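You operate a simulated robot arm through the tools that you are given. There is no shell and no other tool. Be economical: measure what you need, move in short steps, check, and stop when the job is done.

Carry out the task below with a simulated robot arm. There is one attempt and no reset: what you move stays moved.

TASK
Switch the checker switch on.
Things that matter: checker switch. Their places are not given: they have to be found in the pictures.

It is judged by the outcome, as a careful person would: the job done as asked, and still so three seconds after it is handed in. It fails if anything else is knocked over, pushed out of place, dropped, spilled or broken.

THE ROBOT
A 6-joint arm with a two-finger parallel gripper, fixed in place. Base frame: the origin is at the foot of the arm, x ahead of it, y to its left, z up. Lengths are in mm, angles in rad, forces in N, time in s.
Its first joint turns from -1.152 to 1.152 rad. Payload 2.1 kg.
Tool frame: the origin (TCP) lies between the finger pads and is the grasp point; the fingertips stand 30 mm ahead of it; z points along the fingers, y is the line along which they close. The gripper opens to 94 mm. The fingers are 28 mm wide and 10 mm thick; the gripper's body (50 by 96 mm) begins 55 mm behind the TCP.
Orientation is told as [roll, pitch, yaw] about the base's x, y, z axes, in that order, counted from this pose: with the fingers straight down and closing along the base's y, the tool's x points along the base's -x, its y along +y and its z along -z.

THE INTERFACE
- The arm moves only by the tool step_arm. Its argument "targets" is a list of rows, each an object (a shift or turn left out is 0, a gripper value left out holds the last) with "offset": the shift along the base's x, y, z in units of 50 mm (1.0 is 50 mm), a list of three; "dr": the turn, a rotation vector about the base's x, y, z in units of 5 degrees (1.0 is 5 degrees), a list of three; "fingers": the finger opening in mm, from 0 to 94. In form: [{"offset": [dx, dy, dz], "dr": [ax, ay, az], "fingers": fingers}, ...]. A call has 1 to 10 rows; each row shifts and turns the commanded pose from where the row before left it. A call with a number of a shift or a turn outside -1 to 1 is refused whole. A row lasts 0.2 s, in which the tool goes at most 50 mm and 0.15 rad; a call with a longer step from one row to the next is refused whole, and so is a gripper value outside its range. A pose out of reach is approached as far as the arm can. The call stops where the force on the tool passes 40 N (or 10 N more than at its start, if that is more) or the arm is blocked; 0.2 s more then pass. The fingers move at their own pace (about 72 mm/s each) and stop on an object; they squeeze with about 42 N. The grip force told is the motor's: it shows also when the fingers shut on nothing. Time passes only in rows, and 0.2 s behind the last, so rows that do not move let the fingers close. It gives the time, the measured TCP pose, the force on the tool (base axes), the opening and the grip force at its end, in the units of the frame above (readings bear some noise), and new pictures: "pictures" is both (left out), scene, wrist or none.
- Cameras (640 x 400 px; columns grow to the right, rows downward): "scene" is fixed at [59.8, -373, 492.2]; the picture's right is [0.75, -0.66, 0.00], its down [-0.33, -0.37, -0.87] and it looks along [0.58, 0.65, -0.50] (base axes); focal length 271 px, centre (320, 200). "wrist" rides on the gripper at [-37, 0, -58] in the tool frame; the picture's right is [0.00, -1.00, 0.00], its down [0.97, 0.00, -0.24] and it looks along [0.24, 0.00, 0.97] (tool axes); focal length 218 px, centre (320, 200).
- point_at(camera, pixels): there is no depth. For up to 12 entries [column, row, z] of the newest picture of that camera ("zoom" is the newest enlarged one), the place [x, y] in the base frame at which the ray of that pixel passes the height z, good to about 2 mm. No time passes.
- close_up(camera, box): a new picture of the part [left, top, right, bottom] of that camera's present view, enlarged. No time passes.
- hand_in(): hands the job in; it is judged then, once.

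Work in short steps. Measure before you move; look again where a grasp or a placing could have gone wrong, and mend it. You have 60 turns and 120 pictures in all, the two below and enlarged ones among them. Open the gripper and draw the arm clear of the work before you hand the job in, unless the task says otherwise; then end with one line.

The tools are called after ">>>" as name(argument=value, ...) on one line, values as JSON. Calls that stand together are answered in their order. step_arm: Moves the arm, as the interface text tells. Its arguments: {"type":"object","properties":{"targets":{"type":"array","items":{"type":"object","properties":{"offset":{"type":"array","items":{"type":"number"}},"dr":{"type":"array","items":{"type":"number"}},"fingers":{"type":"number"}}}},"pictures":{"type":"string","enum":["both","scene","wrist","none"]}},"required":["targets"]} The other tools are called the same way: point_at (camera, pixels) gives the place at which the rays of pixels pass given heights; close_up (camera, box) takes an enlarged picture of a part of a camera's view; hand_in () hands the job in.

At the start:

```text
time: 0.0
position: [310.6, -110.9, 368.7]
orientation: [0.001, -0.001, 0.001]
wrist_force: [-0.6, -0.6, 0.8]
gripper_width: 94.1
grasp_force: 0.0
```

scene: 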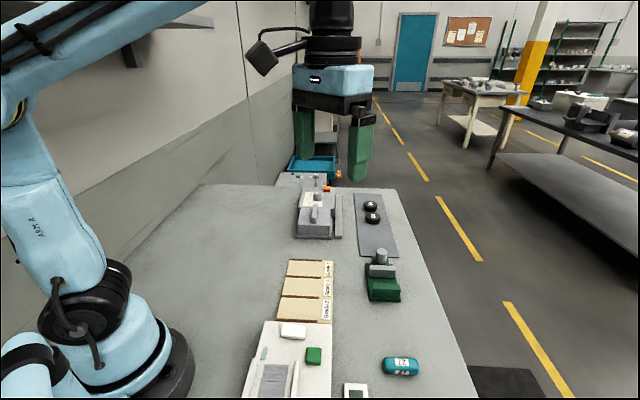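
wrist: 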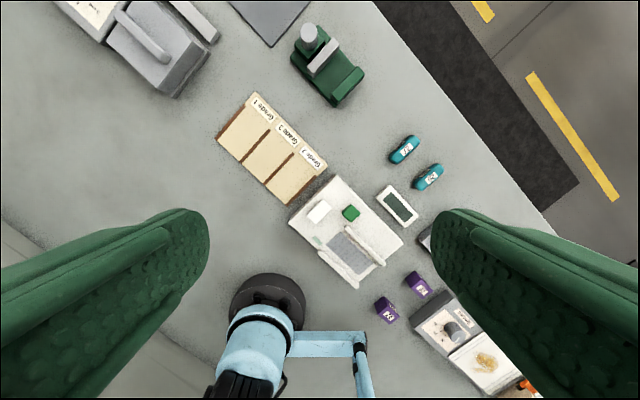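

I will enlarge the white device at wrist (350,230) and the other devices to find the checker and its switch.

>>> close_up(camera="wrist", box=[270, 160, 430, 300])

>>> close_up(camera="wrist", box=[370, 210, 550, 400])

>>> close_up(camera="scene", box=[220, 300, 440, 400])

>>> close_up(camera="scene", box=[260, 160, 420, 310])

```text
2.86 times, centred on (350, 230) of wrist
```

zoom: 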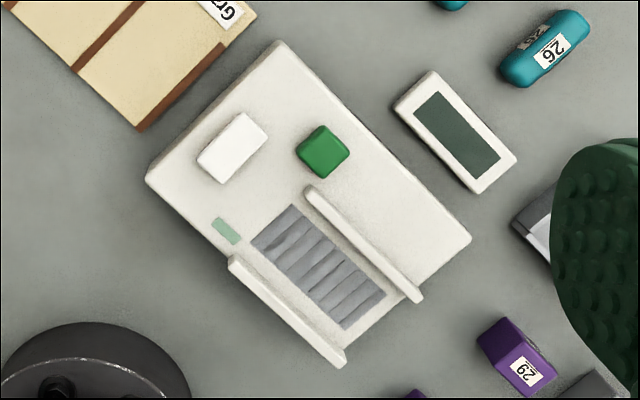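

```text
2.11 times, centred on (460, 305) of wrist
```

zoom: 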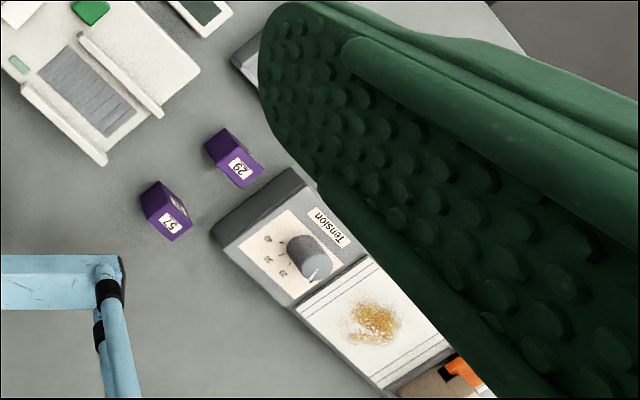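

```text
2.91 times, centred on (330, 350) of scene
```

zoom: 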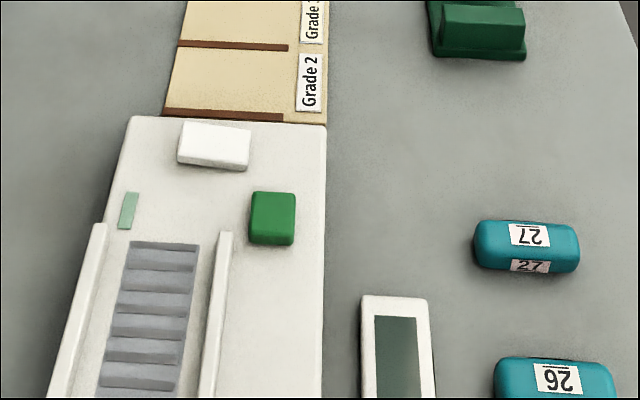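

```text
2.67 times, centred on (340, 235) of scene
```

zoom: 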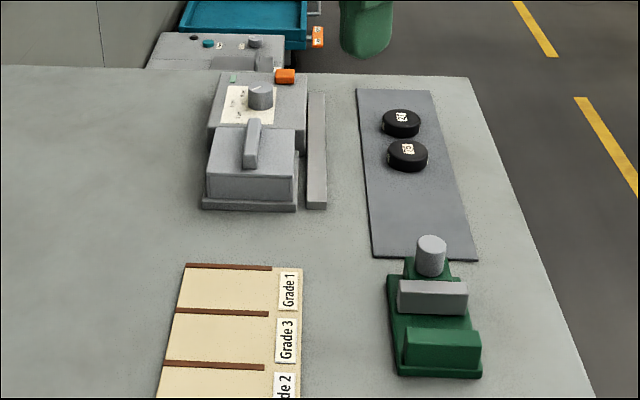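

The machines with orange parts need a better look; I locate several items first.

>>> point_at(camera="scene", pixels=[[328, 188, 100], [313, 215, 100], [300, 180, 100], [313, 355, 80], [293, 330, 80], [381, 285, 80], [370, 210, 50]])

>>> point_at(camera="wrist", pixels=[[350, 212, 80], [320, 211, 80], [450, 330, 80], [520, 385, 60], [155, 45, 100], [80, 0, 100]])

```text
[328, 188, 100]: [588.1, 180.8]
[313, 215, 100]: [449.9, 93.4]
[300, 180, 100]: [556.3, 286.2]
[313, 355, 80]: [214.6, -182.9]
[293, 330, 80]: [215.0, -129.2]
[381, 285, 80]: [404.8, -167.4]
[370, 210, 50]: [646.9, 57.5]
```

```text
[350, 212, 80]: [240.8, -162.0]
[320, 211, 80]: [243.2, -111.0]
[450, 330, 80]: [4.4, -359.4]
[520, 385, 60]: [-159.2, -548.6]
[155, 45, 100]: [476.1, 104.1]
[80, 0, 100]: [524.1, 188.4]
```

Move the wrist camera to view the grey machine near (500,130).

>>> step_arm(targets=[{"offset": [0, 0.9, 0]}, {"offset": [0, 0.9, 0]}, {"offset": [0, 0.9, 0]}, {"offset": [0, 0.9, 0]}, {"offset": [0, 0.9, 0]}])

```text
time: 1.2
position: [308.7, 114.1, 367.4]
orientation: [0.0, -0.002, 0.0]
wrist_force: [-0.3, -0.4, -0.2]
gripper_width: 94.5
grasp_force: 0.2
```

scene: 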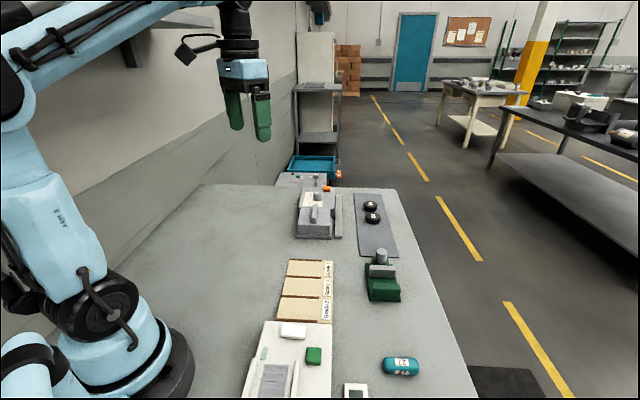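
wrist: 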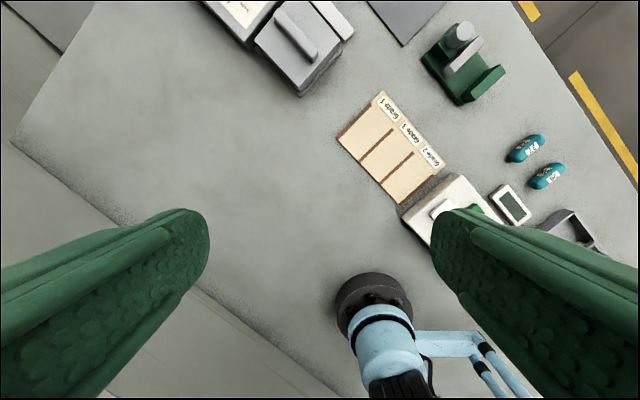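

Tilt the tool so the camera looks ahead (+x).

>>> step_arm(targets=[{"dr": [0, -1, 0]}, {"dr": [0, -1, 0]}, {"dr": [0, -1, 0]}, {"dr": [0, -1, 0]}, {"dr": [0, -1, 0]}, {"dr": [0, -1, 0]}, {"dr": [0, -1, 0]}], pictures="wrist")

```text
time: 2.8
position: [309.6, 113.4, 366.7]
orientation: [0.002, -0.611, 0.0]
wrist_force: [-0.1, -0.6, 0.4]
gripper_width: 94.1
grasp_force: 0.0
```

wrist: 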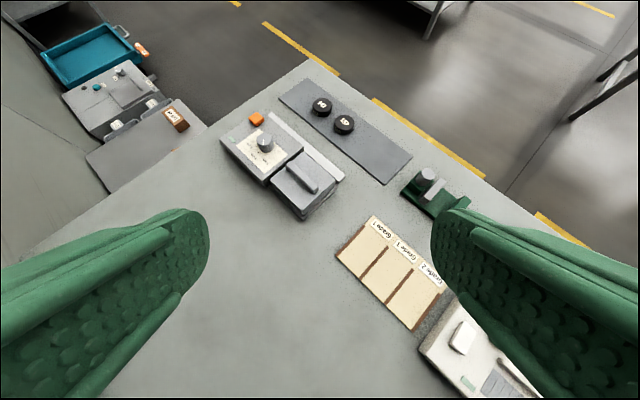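

>>> close_up(camera="wrist", box=[210, 80, 370, 230])

>>> close_up(camera="wrist", box=[40, 20, 210, 190])

```text
2.67 times, centred on (290, 155) of wrist
```

zoom: 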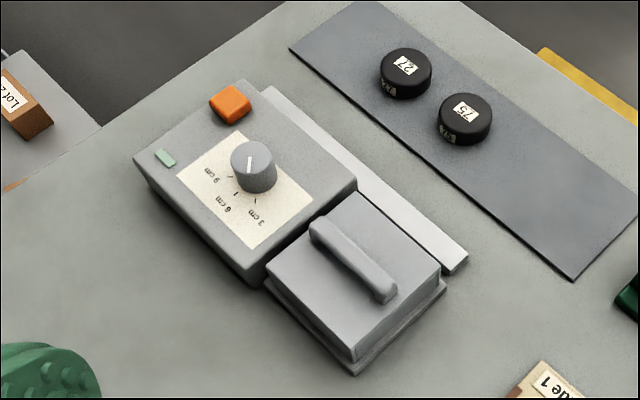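

```text
2.35 times, centred on (125, 105) of wrist
```

zoom: 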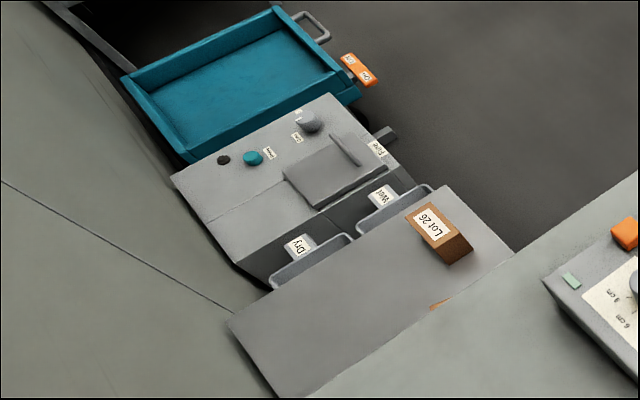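

>>> close_up(camera="wrist", box=[115, 25, 165, 75])

>>> close_up(camera="wrist", box=[70, 70, 150, 120])

>>> close_up(camera="scene", box=[270, 150, 350, 200])

>>> point_at(camera="wrist", pixels=[[142, 50, 50], [95, 88, 80], [120, 72, 80], [256, 118, 80]])

```text
8.00 times, centred on (140, 50) of wrist
```

zoom: 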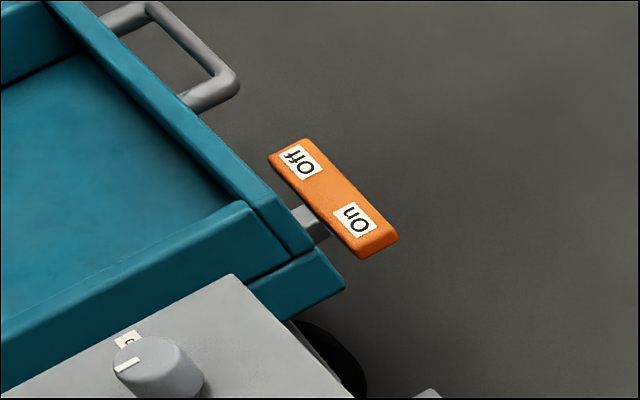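

```text
8.00 times, centred on (110, 95) of wrist
```

zoom: 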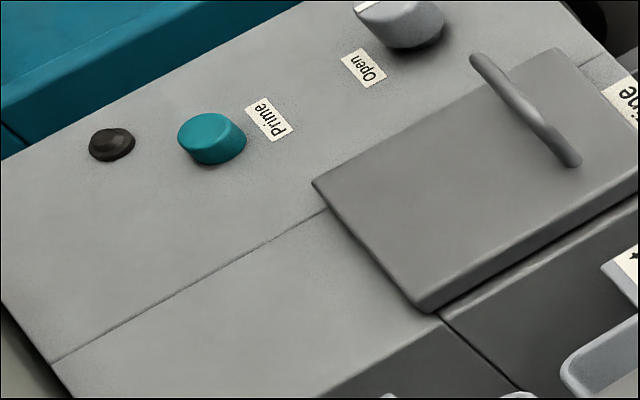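

```text
8.00 times, centred on (310, 175) of scene
```

zoom: 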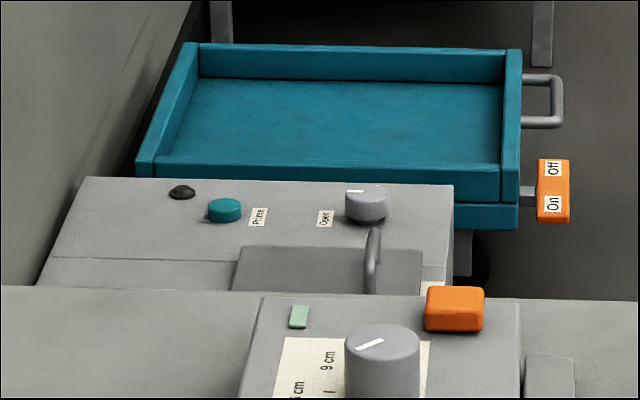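

```text
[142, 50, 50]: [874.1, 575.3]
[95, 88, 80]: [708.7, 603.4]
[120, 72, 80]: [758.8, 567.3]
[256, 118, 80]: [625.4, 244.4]
```

The far trolley's On/Off is out of reach. I'll return upright and look at the white machine and its neighbourhood from close by.

>>> step_arm(targets=[{"dr": [0, 1, 0], "offset": [0, -0.7, 0]}, {"dr": [0, 1, 0], "offset": [0, -0.7, 0]}, {"dr": [0, 1, 0], "offset": [0, -0.7, 0]}, {"dr": [0, 1, 0], "offset": [0, -0.7, 0]}, {"dr": [0, 1, 0], "offset": [0, -0.7, 0]}, {"dr": [0, 1, 0], "offset": [0, -0.7, 0]}, {"dr": [0, 1, 0], "offset": [0, -0.8, 0]}, {"offset": [0, -0.8, -0.8]}, {"offset": [0, -0.5, -0.8]}], pictures="both")

```text
refused: row 8 steps farther than a row can; nothing moved
```

>>> step_arm(targets=[{"dr": [0, 1, 0], "offset": [0, -0.7, 0]}, {"dr": [0, 1, 0], "offset": [0, -0.7, 0]}, {"dr": [0, 1, 0], "offset": [0, -0.7, 0]}, {"dr": [0, 1, 0], "offset": [0, -0.7, 0]}, {"dr": [0, 1, 0], "offset": [0, -0.7, 0]}, {"dr": [0, 1, 0], "offset": [0, -0.7, 0]}, {"dr": [0, 1, 0], "offset": [0, -0.8, 0]}, {"offset": [0, -0.6, -0.7]}, {"offset": [0, -0.3, -0.7]}], pictures="both")

```text
time: 4.8
position: [309.0, -181.8, 296.9]
orientation: [0.001, -0.001, 0.001]
wrist_force: [-0.3, -0.3, -0.5]
gripper_width: 94.1
grasp_force: 0.0
```

scene: 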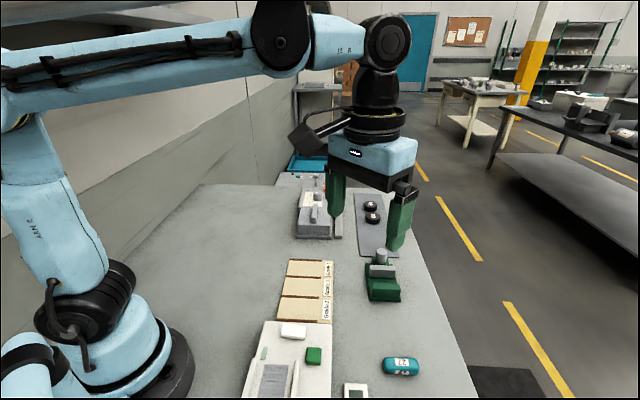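
wrist: 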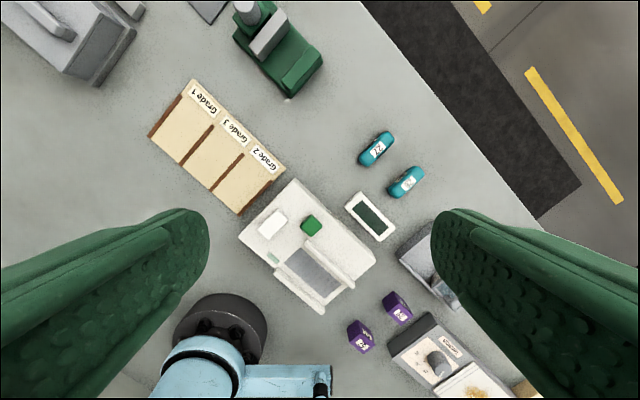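

>>> close_up(camera="wrist", box=[220, 160, 400, 330])

>>> close_up(camera="wrist", box=[220, 0, 340, 110])

>>> step_arm(targets=[{"offset": [-0.6, -0.6, 0]}, {"offset": [-0.6, -0.6, 0]}], pictures="wrist")

```text
2.35 times, centred on (310, 245) of wrist
```

zoom: 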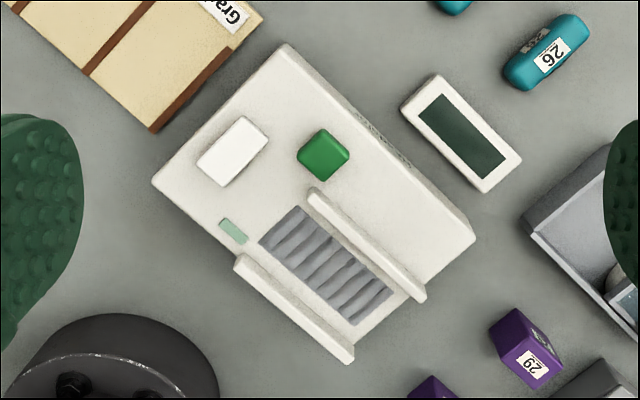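

```text
3.64 times, centred on (280, 55) of wrist
```

zoom: 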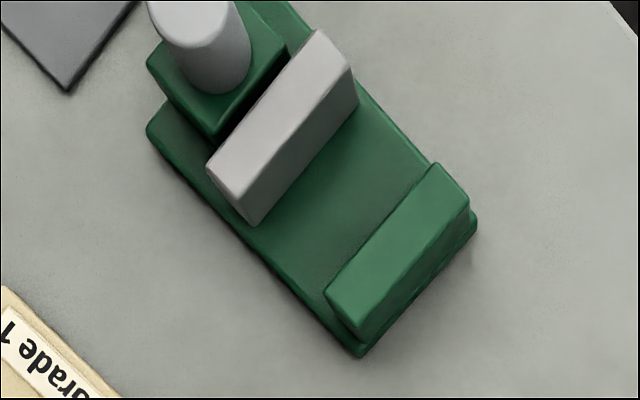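

```text
time: 5.4
position: [249.4, -241.5, 298.1]
orientation: [0.0, -0.002, 0.0]
wrist_force: [0.0, 0.6, 0.3]
gripper_width: 94.2
grasp_force: 0.1
```

wrist: 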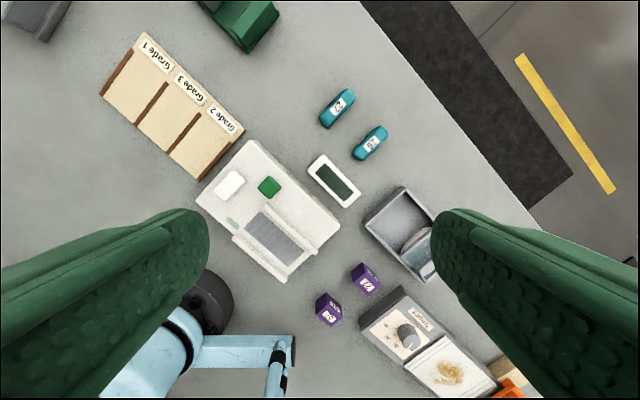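

Something orange is at (510,388); look further that way by tilting the camera back.

>>> step_arm(targets=[{"offset": [0, -0.6, 0.6]}, {"offset": [0, -0.6, 0.6], "dr": [0, 1, 0]}, {"dr": [0, 1, 0]}, {"dr": [0, 1, 0]}], pictures="wrist")

```text
time: 6.4
position: [250.2, -301.9, 357.5]
orientation: [0.001, 0.262, 0.0]
wrist_force: [-1.0, -0.1, 0.1]
gripper_width: 94.0
grasp_force: 0.1
```

wrist: 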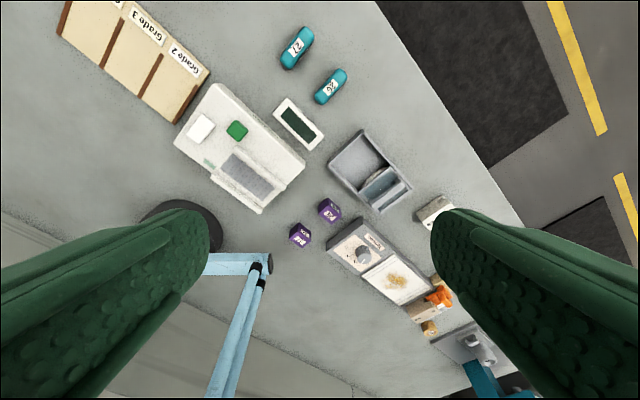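

>>> close_up(camera="wrist", box=[310, 120, 530, 400])

>>> close_up(camera="wrist", box=[320, 200, 460, 340])

>>> close_up(camera="wrist", box=[160, 80, 340, 220])

```text
1.43 times, centred on (420, 260) of wrist
```

zoom: 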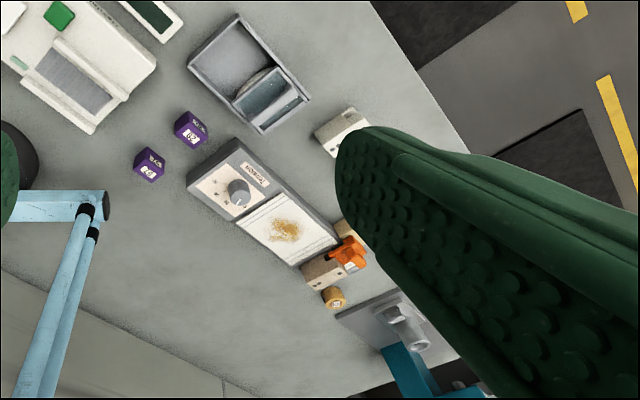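

```text
2.86 times, centred on (390, 270) of wrist
```

zoom: 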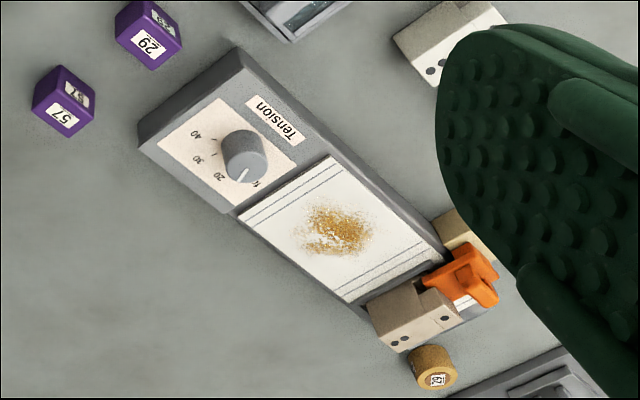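

```text
2.86 times, centred on (250, 150) of wrist
```

zoom: 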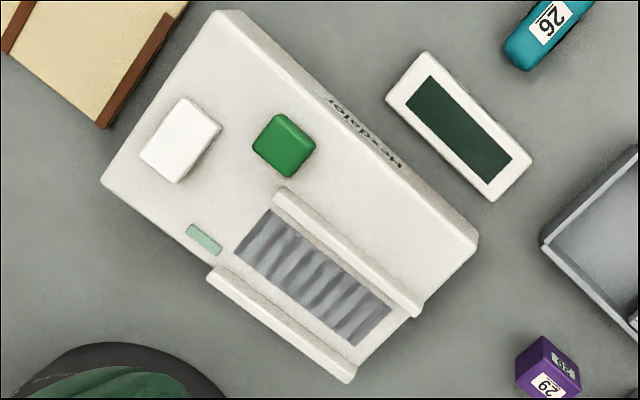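

The white machine has a text on its -y side near zoom (365,130). I lower and roll the camera to read it.

>>> step_arm(targets=[{"dr": [0, -1, 0], "offset": [0, 0, -0.8]}, {"dr": [0, -1, 0], "offset": [0, 0, -0.8]}, {"dr": [0, -1, 0], "offset": [0, 0, -0.8]}, {"dr": [1, 0, 0]}, {"dr": [1, 0, 0]}, {"dr": [1, 0, 0]}, {"dr": [1, 0, 0]}, {"dr": [1, 0, 0]}], pictures="wrist")

>>> close_up(camera="scene", box=[280, 165, 360, 250])

```text
time: 8.2
position: [250.6, -301.8, 237.7]
orientation: [0.439, -0.003, -0.001]
wrist_force: [0.1, 0.5, 0.1]
gripper_width: 94.2
grasp_force: 0.1
```

wrist: 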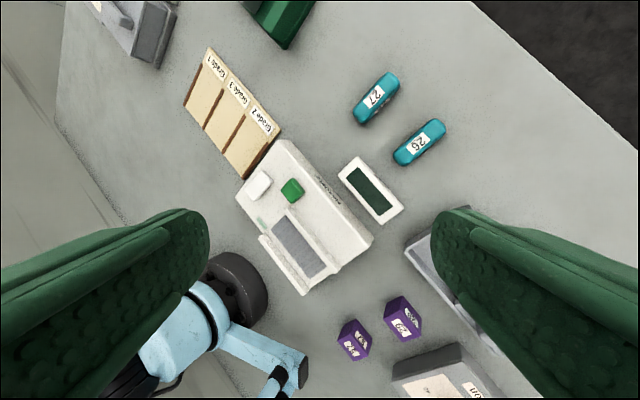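

```text
4.71 times, centred on (320, 208) of scene
```

zoom: 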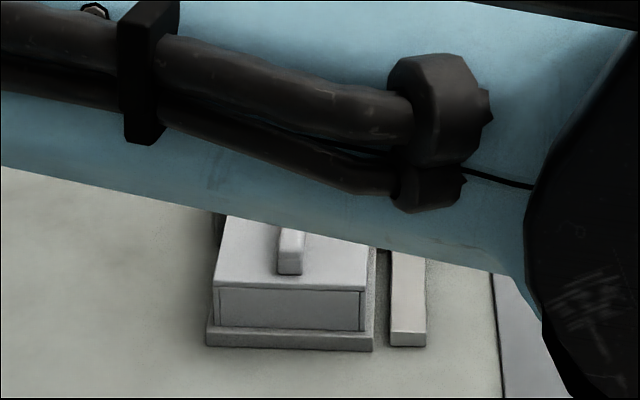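

>>> close_up(camera="wrist", box=[290, 150, 370, 220])

>>> close_up(camera="wrist", box=[230, 130, 380, 300])

```text
5.71 times, centred on (330, 185) of wrist
```

zoom: 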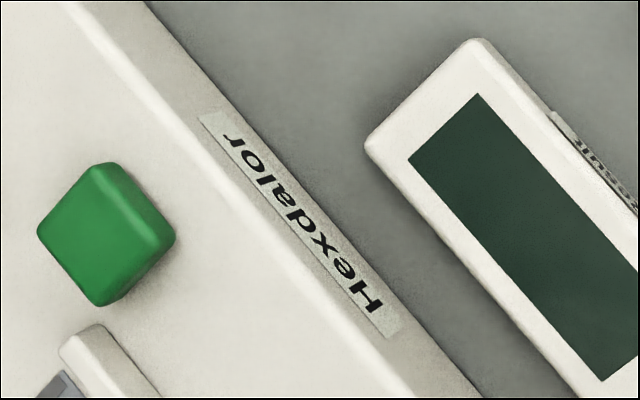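

```text
2.35 times, centred on (305, 215) of wrist
```

zoom: 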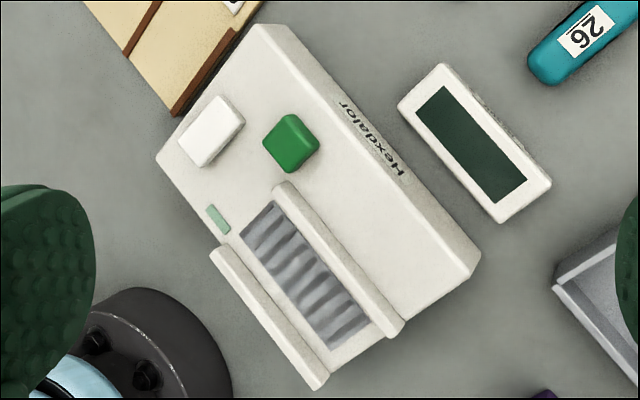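

The display reads "Result", so the white machine fits a checker. I go lower and nearer to see the white block and green button.

>>> step_arm(targets=[{"offset": [-0.3, 0.3, -0.7], "dr": [1, 0, 0]}, {"offset": [-0.3, 0.3, -0.5], "dr": [1, 0, 0]}, {"dr": [1, 0, 0]}, {"dr": [1, 0, 0]}], pictures="wrist")

>>> close_up(camera="wrist", box=[180, 50, 440, 250])

```text
time: 9.2
position: [238.4, -267.2, 186.1]
orientation: [0.543, -0.019, -0.012]
wrist_force: [0.0, -0.9, -0.7]
gripper_width: 94.1
grasp_force: 0.0
out of reach, approached as far as the arm can: row 2, 3, 4
```

wrist: 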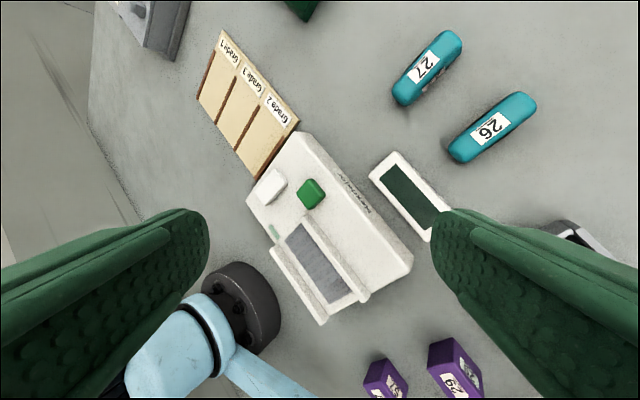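

```text
2.00 times, centred on (310, 150) of wrist
```

zoom: 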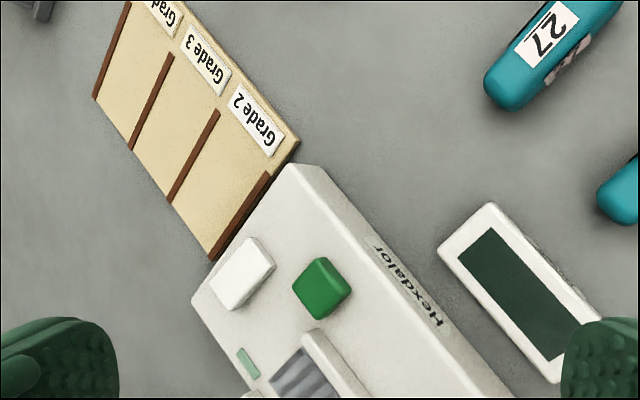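

>>> close_up(camera="wrist", box=[240, 150, 340, 240])

>>> step_arm(targets=[{"dr": [-1, 0, 0], "offset": [0.3, 0, 0.5]}, {"dr": [-1, 0, 0], "offset": [0.3, 0, 0.5]}, {"dr": [-1, 0, 0], "offset": [0.3, 0.4, 0.5]}, {"dr": [-1, 0, 0], "offset": [0.3, 0.4, 0]}, {"dr": [-1, 0, 0], "offset": [0.3, 0.4, 0]}, {"dr": [-1, 0, 0], "offset": [0.4, 0.4, 0]}, {"dr": [-1, 0, 0], "offset": [0, 0.4, 0]}, {"dr": [-1, 0, 0], "offset": [0, 0.4, 0]}, {"dr": [-1, 0, 0], "offset": [0, 0.4, 0]}], pictures="both")

```text
4.44 times, centred on (290, 195) of wrist
```

zoom: 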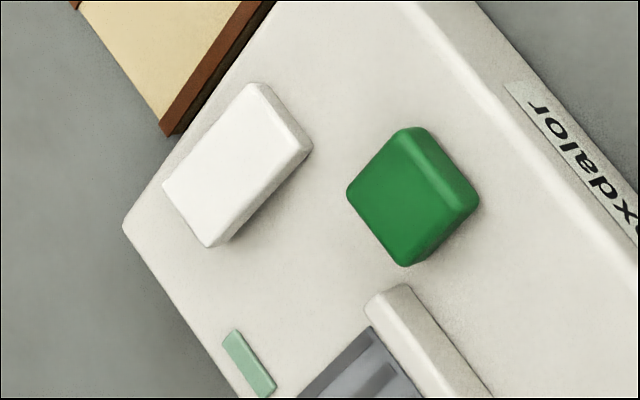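

```text
time: 11.2
position: [333.0, -126.9, 261.1]
orientation: [-0.243, -0.023, 0.006]
wrist_force: [-0.4, 0.6, 0.2]
gripper_width: 94.0
grasp_force: 0.0
```

scene: 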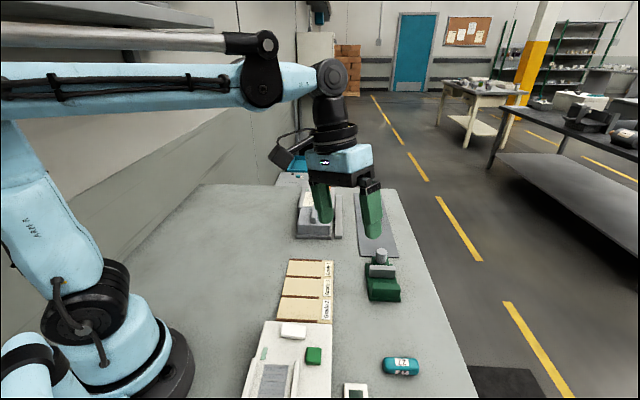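
wrist: 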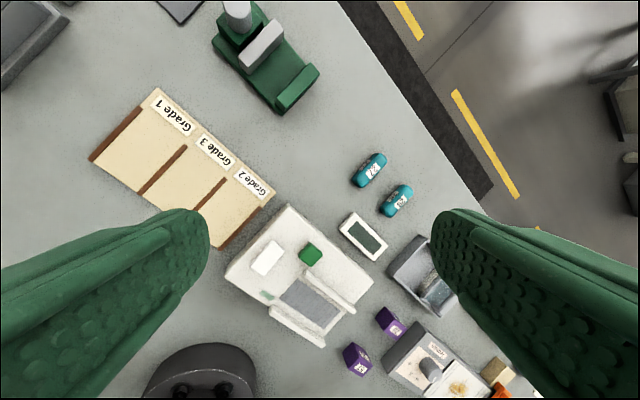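

Now a view of the grey machine from its -y side, to see any name label.

>>> step_arm(targets=[{"dr": [1, 0, 0], "offset": [0.5, 0.5, 0]}, {"dr": [1, 0, 0], "offset": [0.5, 0.5, 0]}, {"dr": [1, 0, 0], "offset": [0.5, 0.4, 0]}, {"dr": [1, -1, 0]}, {"dr": [1, -1, 0]}, {"dr": [1, -1, 0]}, {"dr": [1, -1, 0]}, {"dr": [1, -1, 0]}, {"dr": [1, 0, 0]}], pictures="wrist")

```text
time: 13.2
position: [408.8, -57.8, 262.1]
orientation: [0.587, -0.43, -0.152]
wrist_force: [-1.0, -0.3, 0.5]
gripper_width: 94.1
grasp_force: 0.0
```

wrist: 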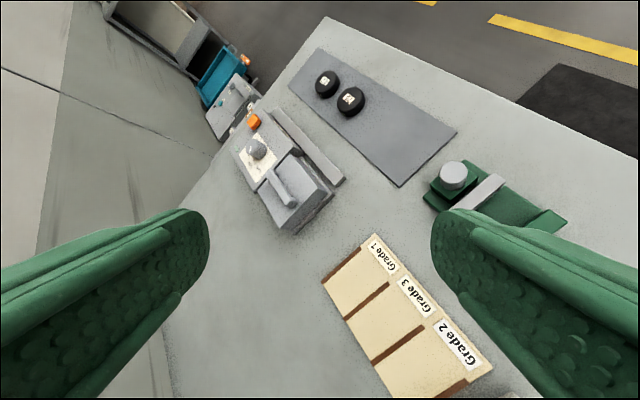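

>>> close_up(camera="wrist", box=[220, 90, 350, 240])

>>> close_up(camera="scene", box=[280, 170, 350, 245])

```text
2.67 times, centred on (285, 165) of wrist
```

zoom: 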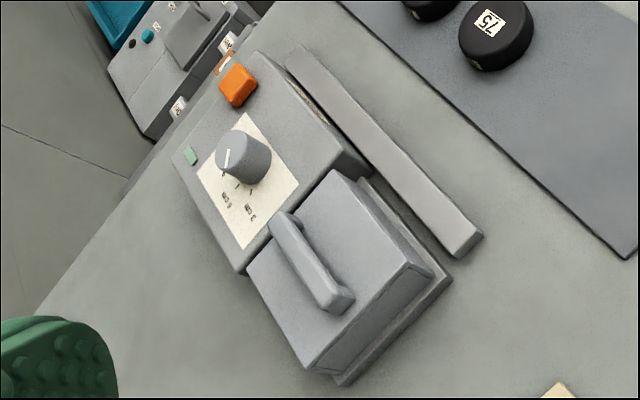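

```text
5.33 times, centred on (315, 208) of scene
```

zoom: 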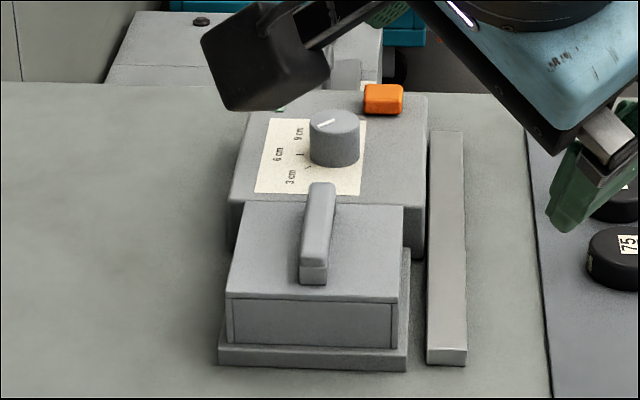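

A tan strip lies on the grey machine's side near (286,128); a possible label, so I enlarge it.

>>> close_up(camera="wrist", box=[260, 100, 320, 160])

>>> step_arm(targets=[{"offset": [0.7, -0.5, 0], "dr": [1, 0, 0]}, {"offset": [0.7, -0.5, 0], "dr": [1, 0, 0]}, {"offset": [0, 0, -0.5], "dr": [1, 0, 0]}], pictures="wrist")

```text
6.67 times, centred on (290, 130) of wrist
```

zoom: 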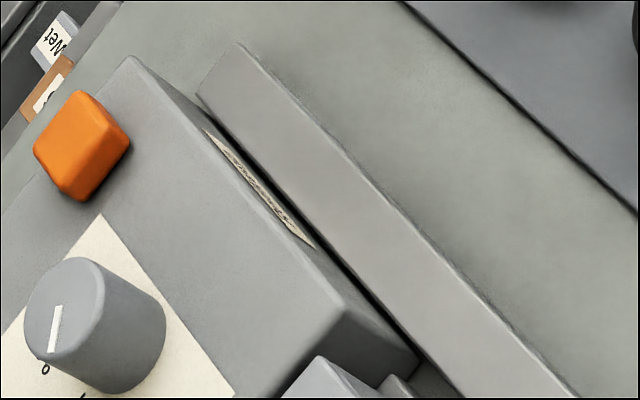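

```text
time: 14.0
position: [479.2, -107.9, 236.7]
orientation: [0.864, -0.376, -0.262]
wrist_force: [-0.3, -0.3, -0.2]
gripper_width: 93.8
grasp_force: 0.0
```

wrist: 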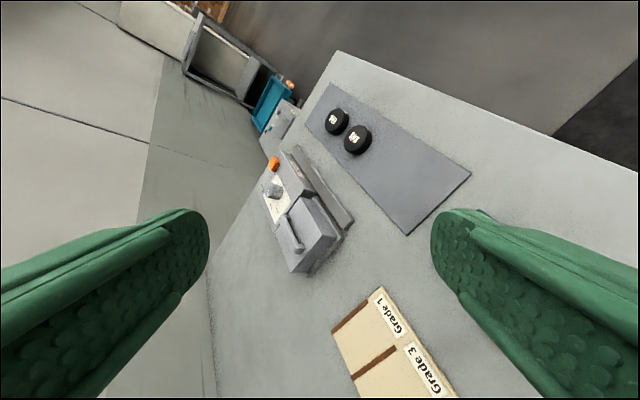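

>>> close_up(camera="wrist", box=[270, 145, 320, 195])

```text
8.00 times, centred on (295, 170) of wrist
```

zoom: 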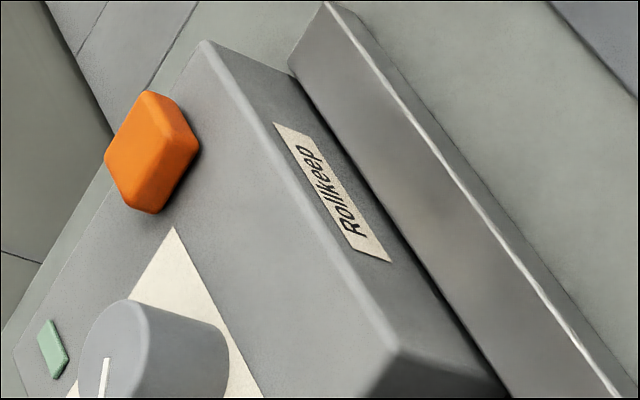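

The grey one is "Rollkeep" (a roll cutter); the white "Hexdalor" with the "Result" display is the checker. I go back above it, upright, to study its white block and green button.

>>> step_arm(targets=[{"offset": [-0.4, 0, 0], "dr": [-1, 0, 0]}, {"offset": [-0.4, 0, 0], "dr": [-1, 0, 0]}, {"offset": [-0.4, 0, 0], "dr": [-1, 0, 0]}, {"offset": [-0.4, 0, 0], "dr": [-1, 0, 0]}, {"offset": [-0.4, 0, 0], "dr": [-1, 1, 0]}, {"offset": [-0.4, 0, 0], "dr": [-1, 1, 0]}, {"offset": [-0.4, -0.2, -0.2], "dr": [-1, 1, 0]}, {"offset": [-0.4, -0.2, -0.3], "dr": [-1, 1, 0]}, {"offset": [0, 0, -0.3], "dr": [-1, 1, 0]}], pictures="wrist")

```text
time: 16.0
position: [319.5, -128.0, 195.9]
orientation: [0.02, -0.021, -0.001]
wrist_force: [0.9, -0.1, 0.2]
gripper_width: 94.1
grasp_force: 0.0
```

wrist: 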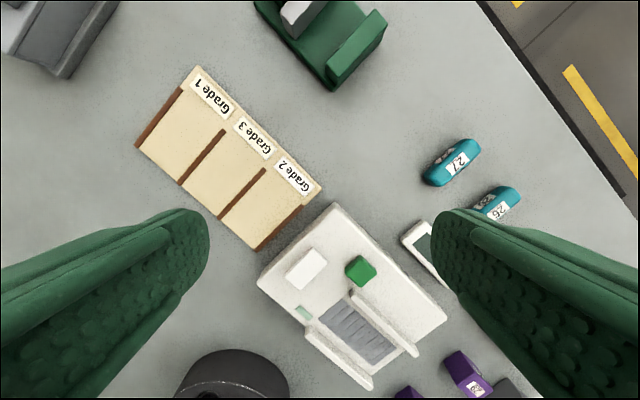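

>>> step_arm(targets=[{"dr": [0, 1, 0]}, {"dr": [0, 1, 0]}, {"dr": [0, 1, 0]}, {"dr": [0, 1, 0], "offset": [0, 0, -0.4]}, {"dr": [0, 1, 0], "offset": [0, 0, -0.4]}, {"dr": [0, 1, 0]}, {"dr": [0, 1, 0]}], pictures="wrist")

>>> close_up(camera="wrist", box=[250, 60, 450, 260])

```text
time: 17.6
position: [319.2, -126.0, 156.3]
orientation: [0.018, 0.457, 0.0]
wrist_force: [-0.3, 0.6, 0.2]
gripper_width: 94.2
grasp_force: 0.1
out of reach, approached as far as the arm can: row 7
```

wrist: 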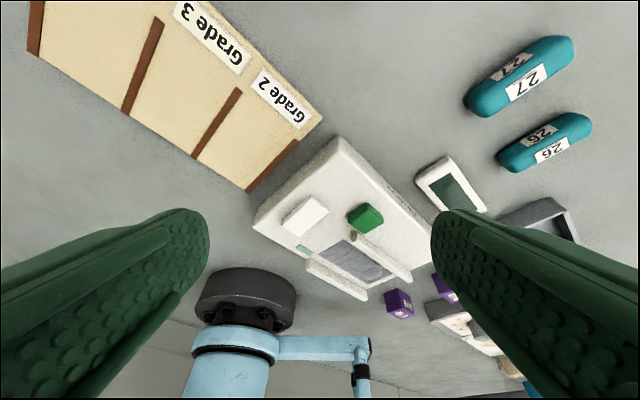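

```text
2.00 times, centred on (350, 160) of wrist
```

zoom: 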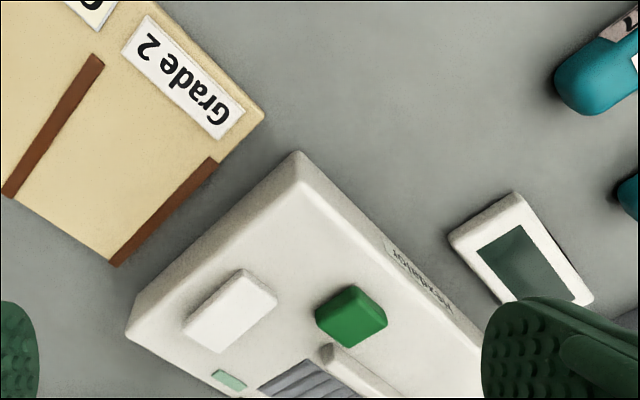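

>>> close_up(camera="wrist", box=[275, 180, 395, 260])

>>> close_up(camera="scene", box=[255, 315, 335, 370])

```text
5.00 times, centred on (335, 220) of wrist
```

zoom: 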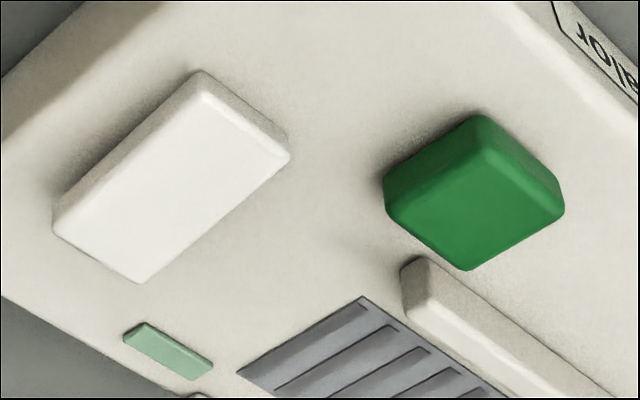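

```text
7.27 times, centred on (295, 342) of scene
```

zoom: 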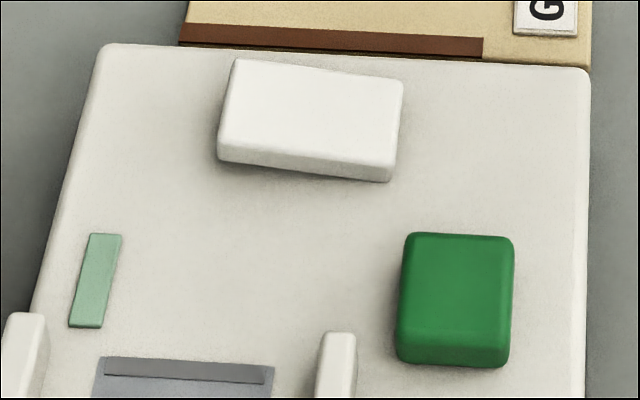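

The white block is a rocker whose ends stand at unequal heights (its left/+y end looks higher). I triangulate both ends and the machine top.

>>> point_at(camera="scene", pixels=[[282.6, 329.3, 70], [282.6, 329.3, 100], [305.3, 331.7, 70], [305.3, 331.7, 100], [313.5, 355, 70], [313.5, 355, 100]])

>>> point_at(camera="wrist", pixels=[[290.4, 229, 70], [290.4, 229, 100], [320, 204, 70], [320, 204, 100], [366, 218.5, 70], [366, 218.5, 100]])

```text
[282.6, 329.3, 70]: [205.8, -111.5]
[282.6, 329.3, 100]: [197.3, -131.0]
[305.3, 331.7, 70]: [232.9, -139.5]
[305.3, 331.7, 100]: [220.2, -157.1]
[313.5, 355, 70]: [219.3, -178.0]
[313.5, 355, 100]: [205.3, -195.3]
```

```text
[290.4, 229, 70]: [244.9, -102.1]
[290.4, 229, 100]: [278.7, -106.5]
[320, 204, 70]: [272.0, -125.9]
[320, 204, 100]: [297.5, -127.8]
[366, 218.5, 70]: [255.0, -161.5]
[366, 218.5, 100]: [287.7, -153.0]
```

Triangulation puts the left (+y, raised) end near (215,-97) and the right end near (245,-124), tops near z≈45. I straighten, close the fingers, turn 48° to align with the rocker, and stop above the raised end.

>>> step_arm(targets=[{"dr": [0, -1, 0], "offset": [0, 0, 0.45], "fingers": 0}, {"dr": [0, -1, 0], "offset": [0, 0, 0.45]}, {"dr": [0, -1, 0]}, {"dr": [0, -1, 0]}, {"dr": [-0.2, -1, 0]}, {"dr": [0, -0.24, 0], "offset": [-0.4, 0.11, 0]}, {"offset": [-0.4, 0.11, 0]}, {"offset": [-0.4, 0.11, 0]}, {"offset": [-0.4, 0.11, 0]}, {"offset": [-0.44, 0.11, 0]}], pictures="both")

```text
time: 19.8
position: [215.8, -100.3, 200.4]
orientation: [0.002, -0.002, -0.001]
wrist_force: [-0.5, -0.8, 0.3]
gripper_width: 0.0
grasp_force: 32.6
```

scene: 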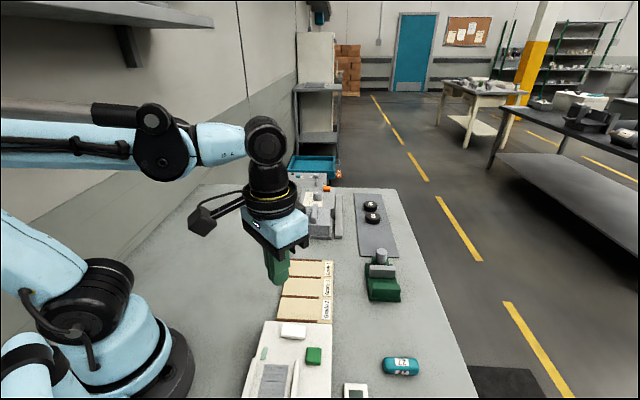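
wrist: 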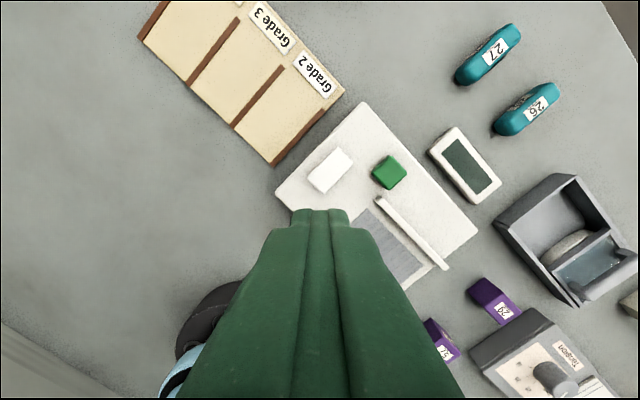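

>>> close_up(camera="wrist", box=[270, 110, 430, 210])

>>> point_at(camera="wrist", pixels=[[317, 182, 45], [317, 182, 70], [343, 157, 45], [343, 157, 70], [389, 172, 45], [389, 172, 70], [320, 214, 170], [276, 165, 0], [276, 165, 45]])

>>> point_at(camera="scene", pixels=[[282.6, 329.3, 45], [305.3, 331.7, 45], [313.5, 355, 45], [278, 284, 170], [277, 319, 0], [277, 319, 45]])

```text
4.00 times, centred on (350, 160) of wrist
```

zoom: 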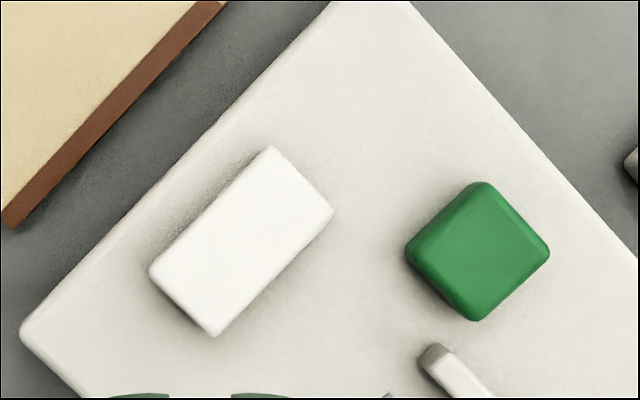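

```text
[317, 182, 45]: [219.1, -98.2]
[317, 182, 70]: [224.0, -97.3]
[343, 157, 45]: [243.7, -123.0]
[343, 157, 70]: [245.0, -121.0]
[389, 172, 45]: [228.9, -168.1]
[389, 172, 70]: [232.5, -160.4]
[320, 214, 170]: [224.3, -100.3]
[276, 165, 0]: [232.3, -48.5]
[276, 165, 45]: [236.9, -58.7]
```

```text
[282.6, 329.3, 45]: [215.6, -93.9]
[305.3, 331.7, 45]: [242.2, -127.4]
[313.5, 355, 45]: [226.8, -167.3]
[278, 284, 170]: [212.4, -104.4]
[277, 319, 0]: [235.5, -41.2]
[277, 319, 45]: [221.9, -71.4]
```

Left end ≈ (215,-96), right end ≈ (245,-125). I turn yaw +46° and descend to z≈100 (tips ≈ 70).

>>> step_arm(targets=[{"dr": [0, 0, 1], "offset": [0.04, 0.03, -0.2]}, {"dr": [0, 0, 1], "offset": [0, 0, -0.2]}, {"dr": [0, 0, 1], "offset": [0, 0, -0.2]}, {"dr": [0, 0, 1], "offset": [0, 0, -0.2]}, {"dr": [0, 0, 1], "offset": [0, 0, -0.2]}, {"dr": [0, 0, 1], "offset": [0, 0, -0.2]}, {"dr": [0, 0, 1], "offset": [0, 0, -0.2]}, {"dr": [0, 0, 1], "offset": [0, 0, -0.2]}, {"dr": [0, 0, 1], "offset": [0, 0, -0.2]}, {"dr": [0, 0, 0.2], "offset": [0, 0, -0.1]}], pictures="both")

>>> close_up(camera="scene", box=[240, 280, 340, 380])

```text
time: 22.0
position: [218.5, -98.4, 106.3]
orientation: [0.001, -0.002, 0.802]
wrist_force: [1.0, 0.4, 0.9]
gripper_width: 0.0
grasp_force: 32.7
```

scene: 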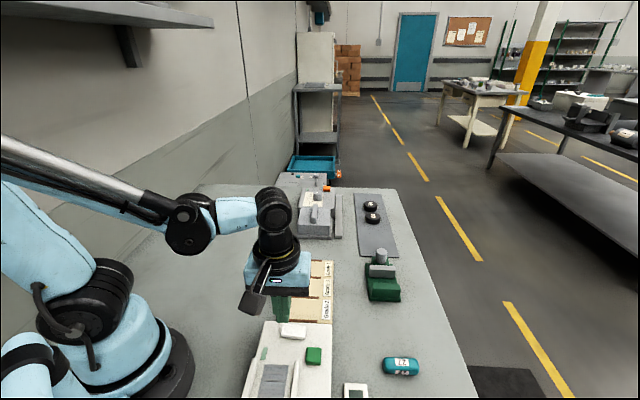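
wrist: 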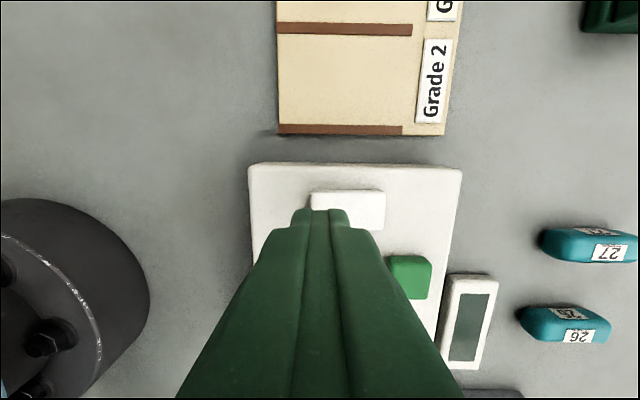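

```text
4.00 times, centred on (290, 330) of scene
```

zoom: 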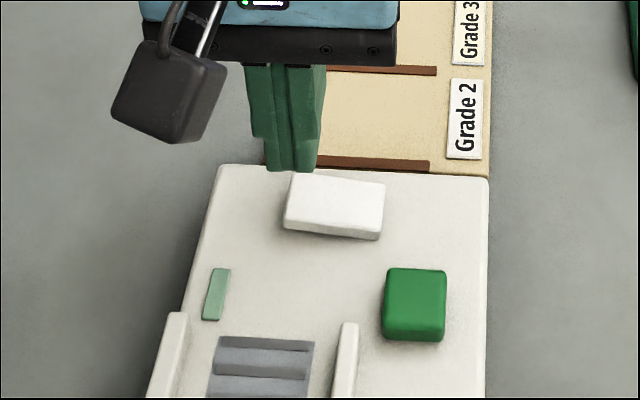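

Fingers sit over the rocker's left half. I descend in small rows; the call stops on force.

>>> step_arm(targets=[{"offset": [0, 0, -0.12]}, {"offset": [0, 0, -0.12]}, {"offset": [0, 0, -0.12]}, {"offset": [0, 0, -0.08]}, {"offset": [0, 0, -0.04]}], pictures="both")

>>> close_up(camera="scene", box=[240, 280, 340, 380])

```text
time: 23.2
position: [217.5, -99.0, 81.0]
orientation: [0.002, -0.002, 0.801]
wrist_force: [0.2, 0.5, 0.0]
gripper_width: 0.2
grasp_force: 33.3
```

scene: 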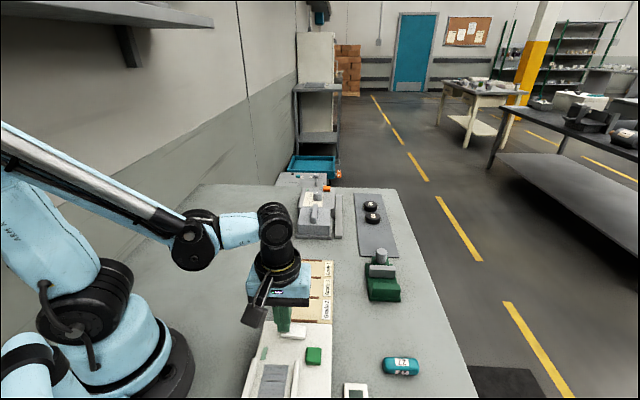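
wrist: 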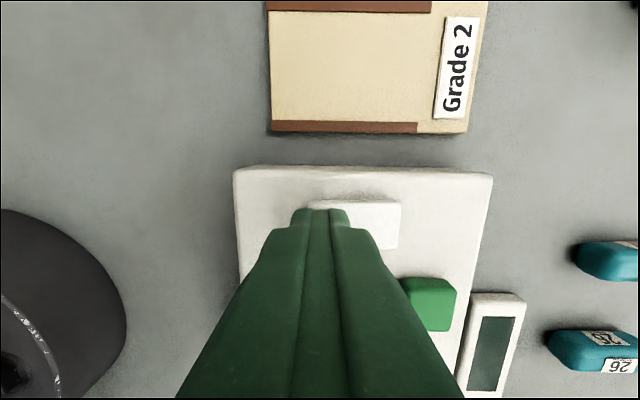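

```text
4.00 times, centred on (290, 330) of scene
```

zoom: 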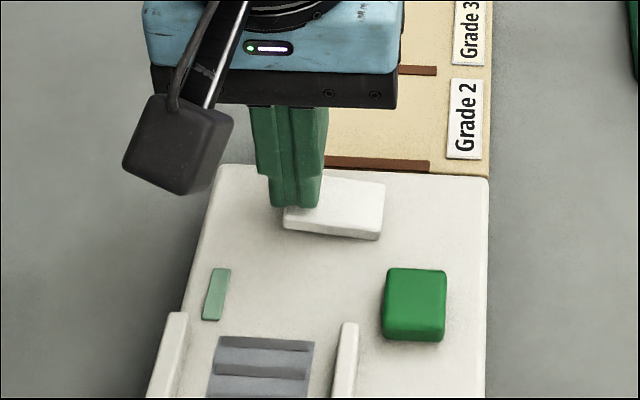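

No contact yet. Continue down in 2 mm rows.

>>> step_arm(targets=[{"offset": [0, 0, -0.04]}, {"offset": [0, 0, -0.04]}, {"offset": [0, 0, -0.04]}], pictures="none")

>>> close_up(camera="scene", box=[240, 280, 340, 380])

```text
time: 24.0
position: [218.8, -98.3, 75.8]
orientation: [0.002, -0.001, 0.801]
wrist_force: [-1.2, -0.4, -0.1]
gripper_width: 0.0
grasp_force: 33.2
```

```text
4.00 times, centred on (290, 330) of scene
```

zoom: 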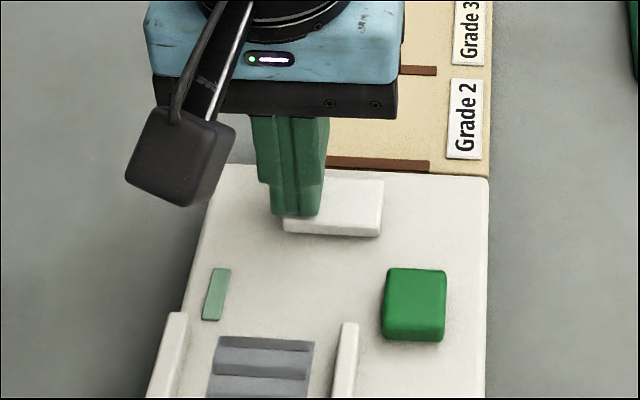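

The rocker has started to tip (now near level). Continue pressing.

>>> step_arm(targets=[{"offset": [0, 0, -0.04]}, {"offset": [0, 0, -0.04]}], pictures="none")

>>> close_up(camera="scene", box=[240, 280, 340, 380])

```text
time: 24.5
position: [218.5, -98.0, 74.3]
orientation: [0.01, -0.001, 0.802]
wrist_force: [-3.5, 1.6, 19.8]
gripper_width: 0.0
grasp_force: 33.0
stopped in row 2: the force on the tool passed its limit (the readings are from after the stop); the commanded pose is now the measured one
```

```text
4.00 times, centred on (290, 330) of scene
```

zoom: 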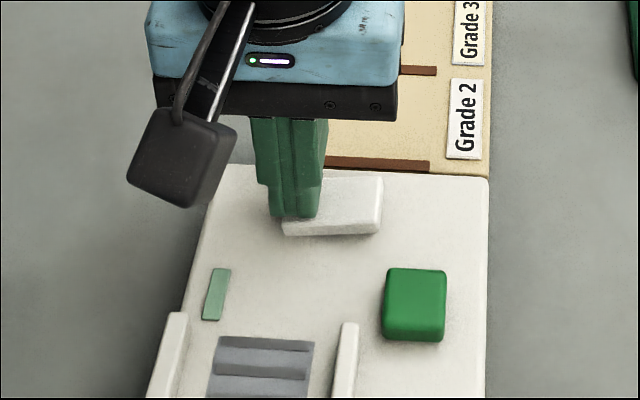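

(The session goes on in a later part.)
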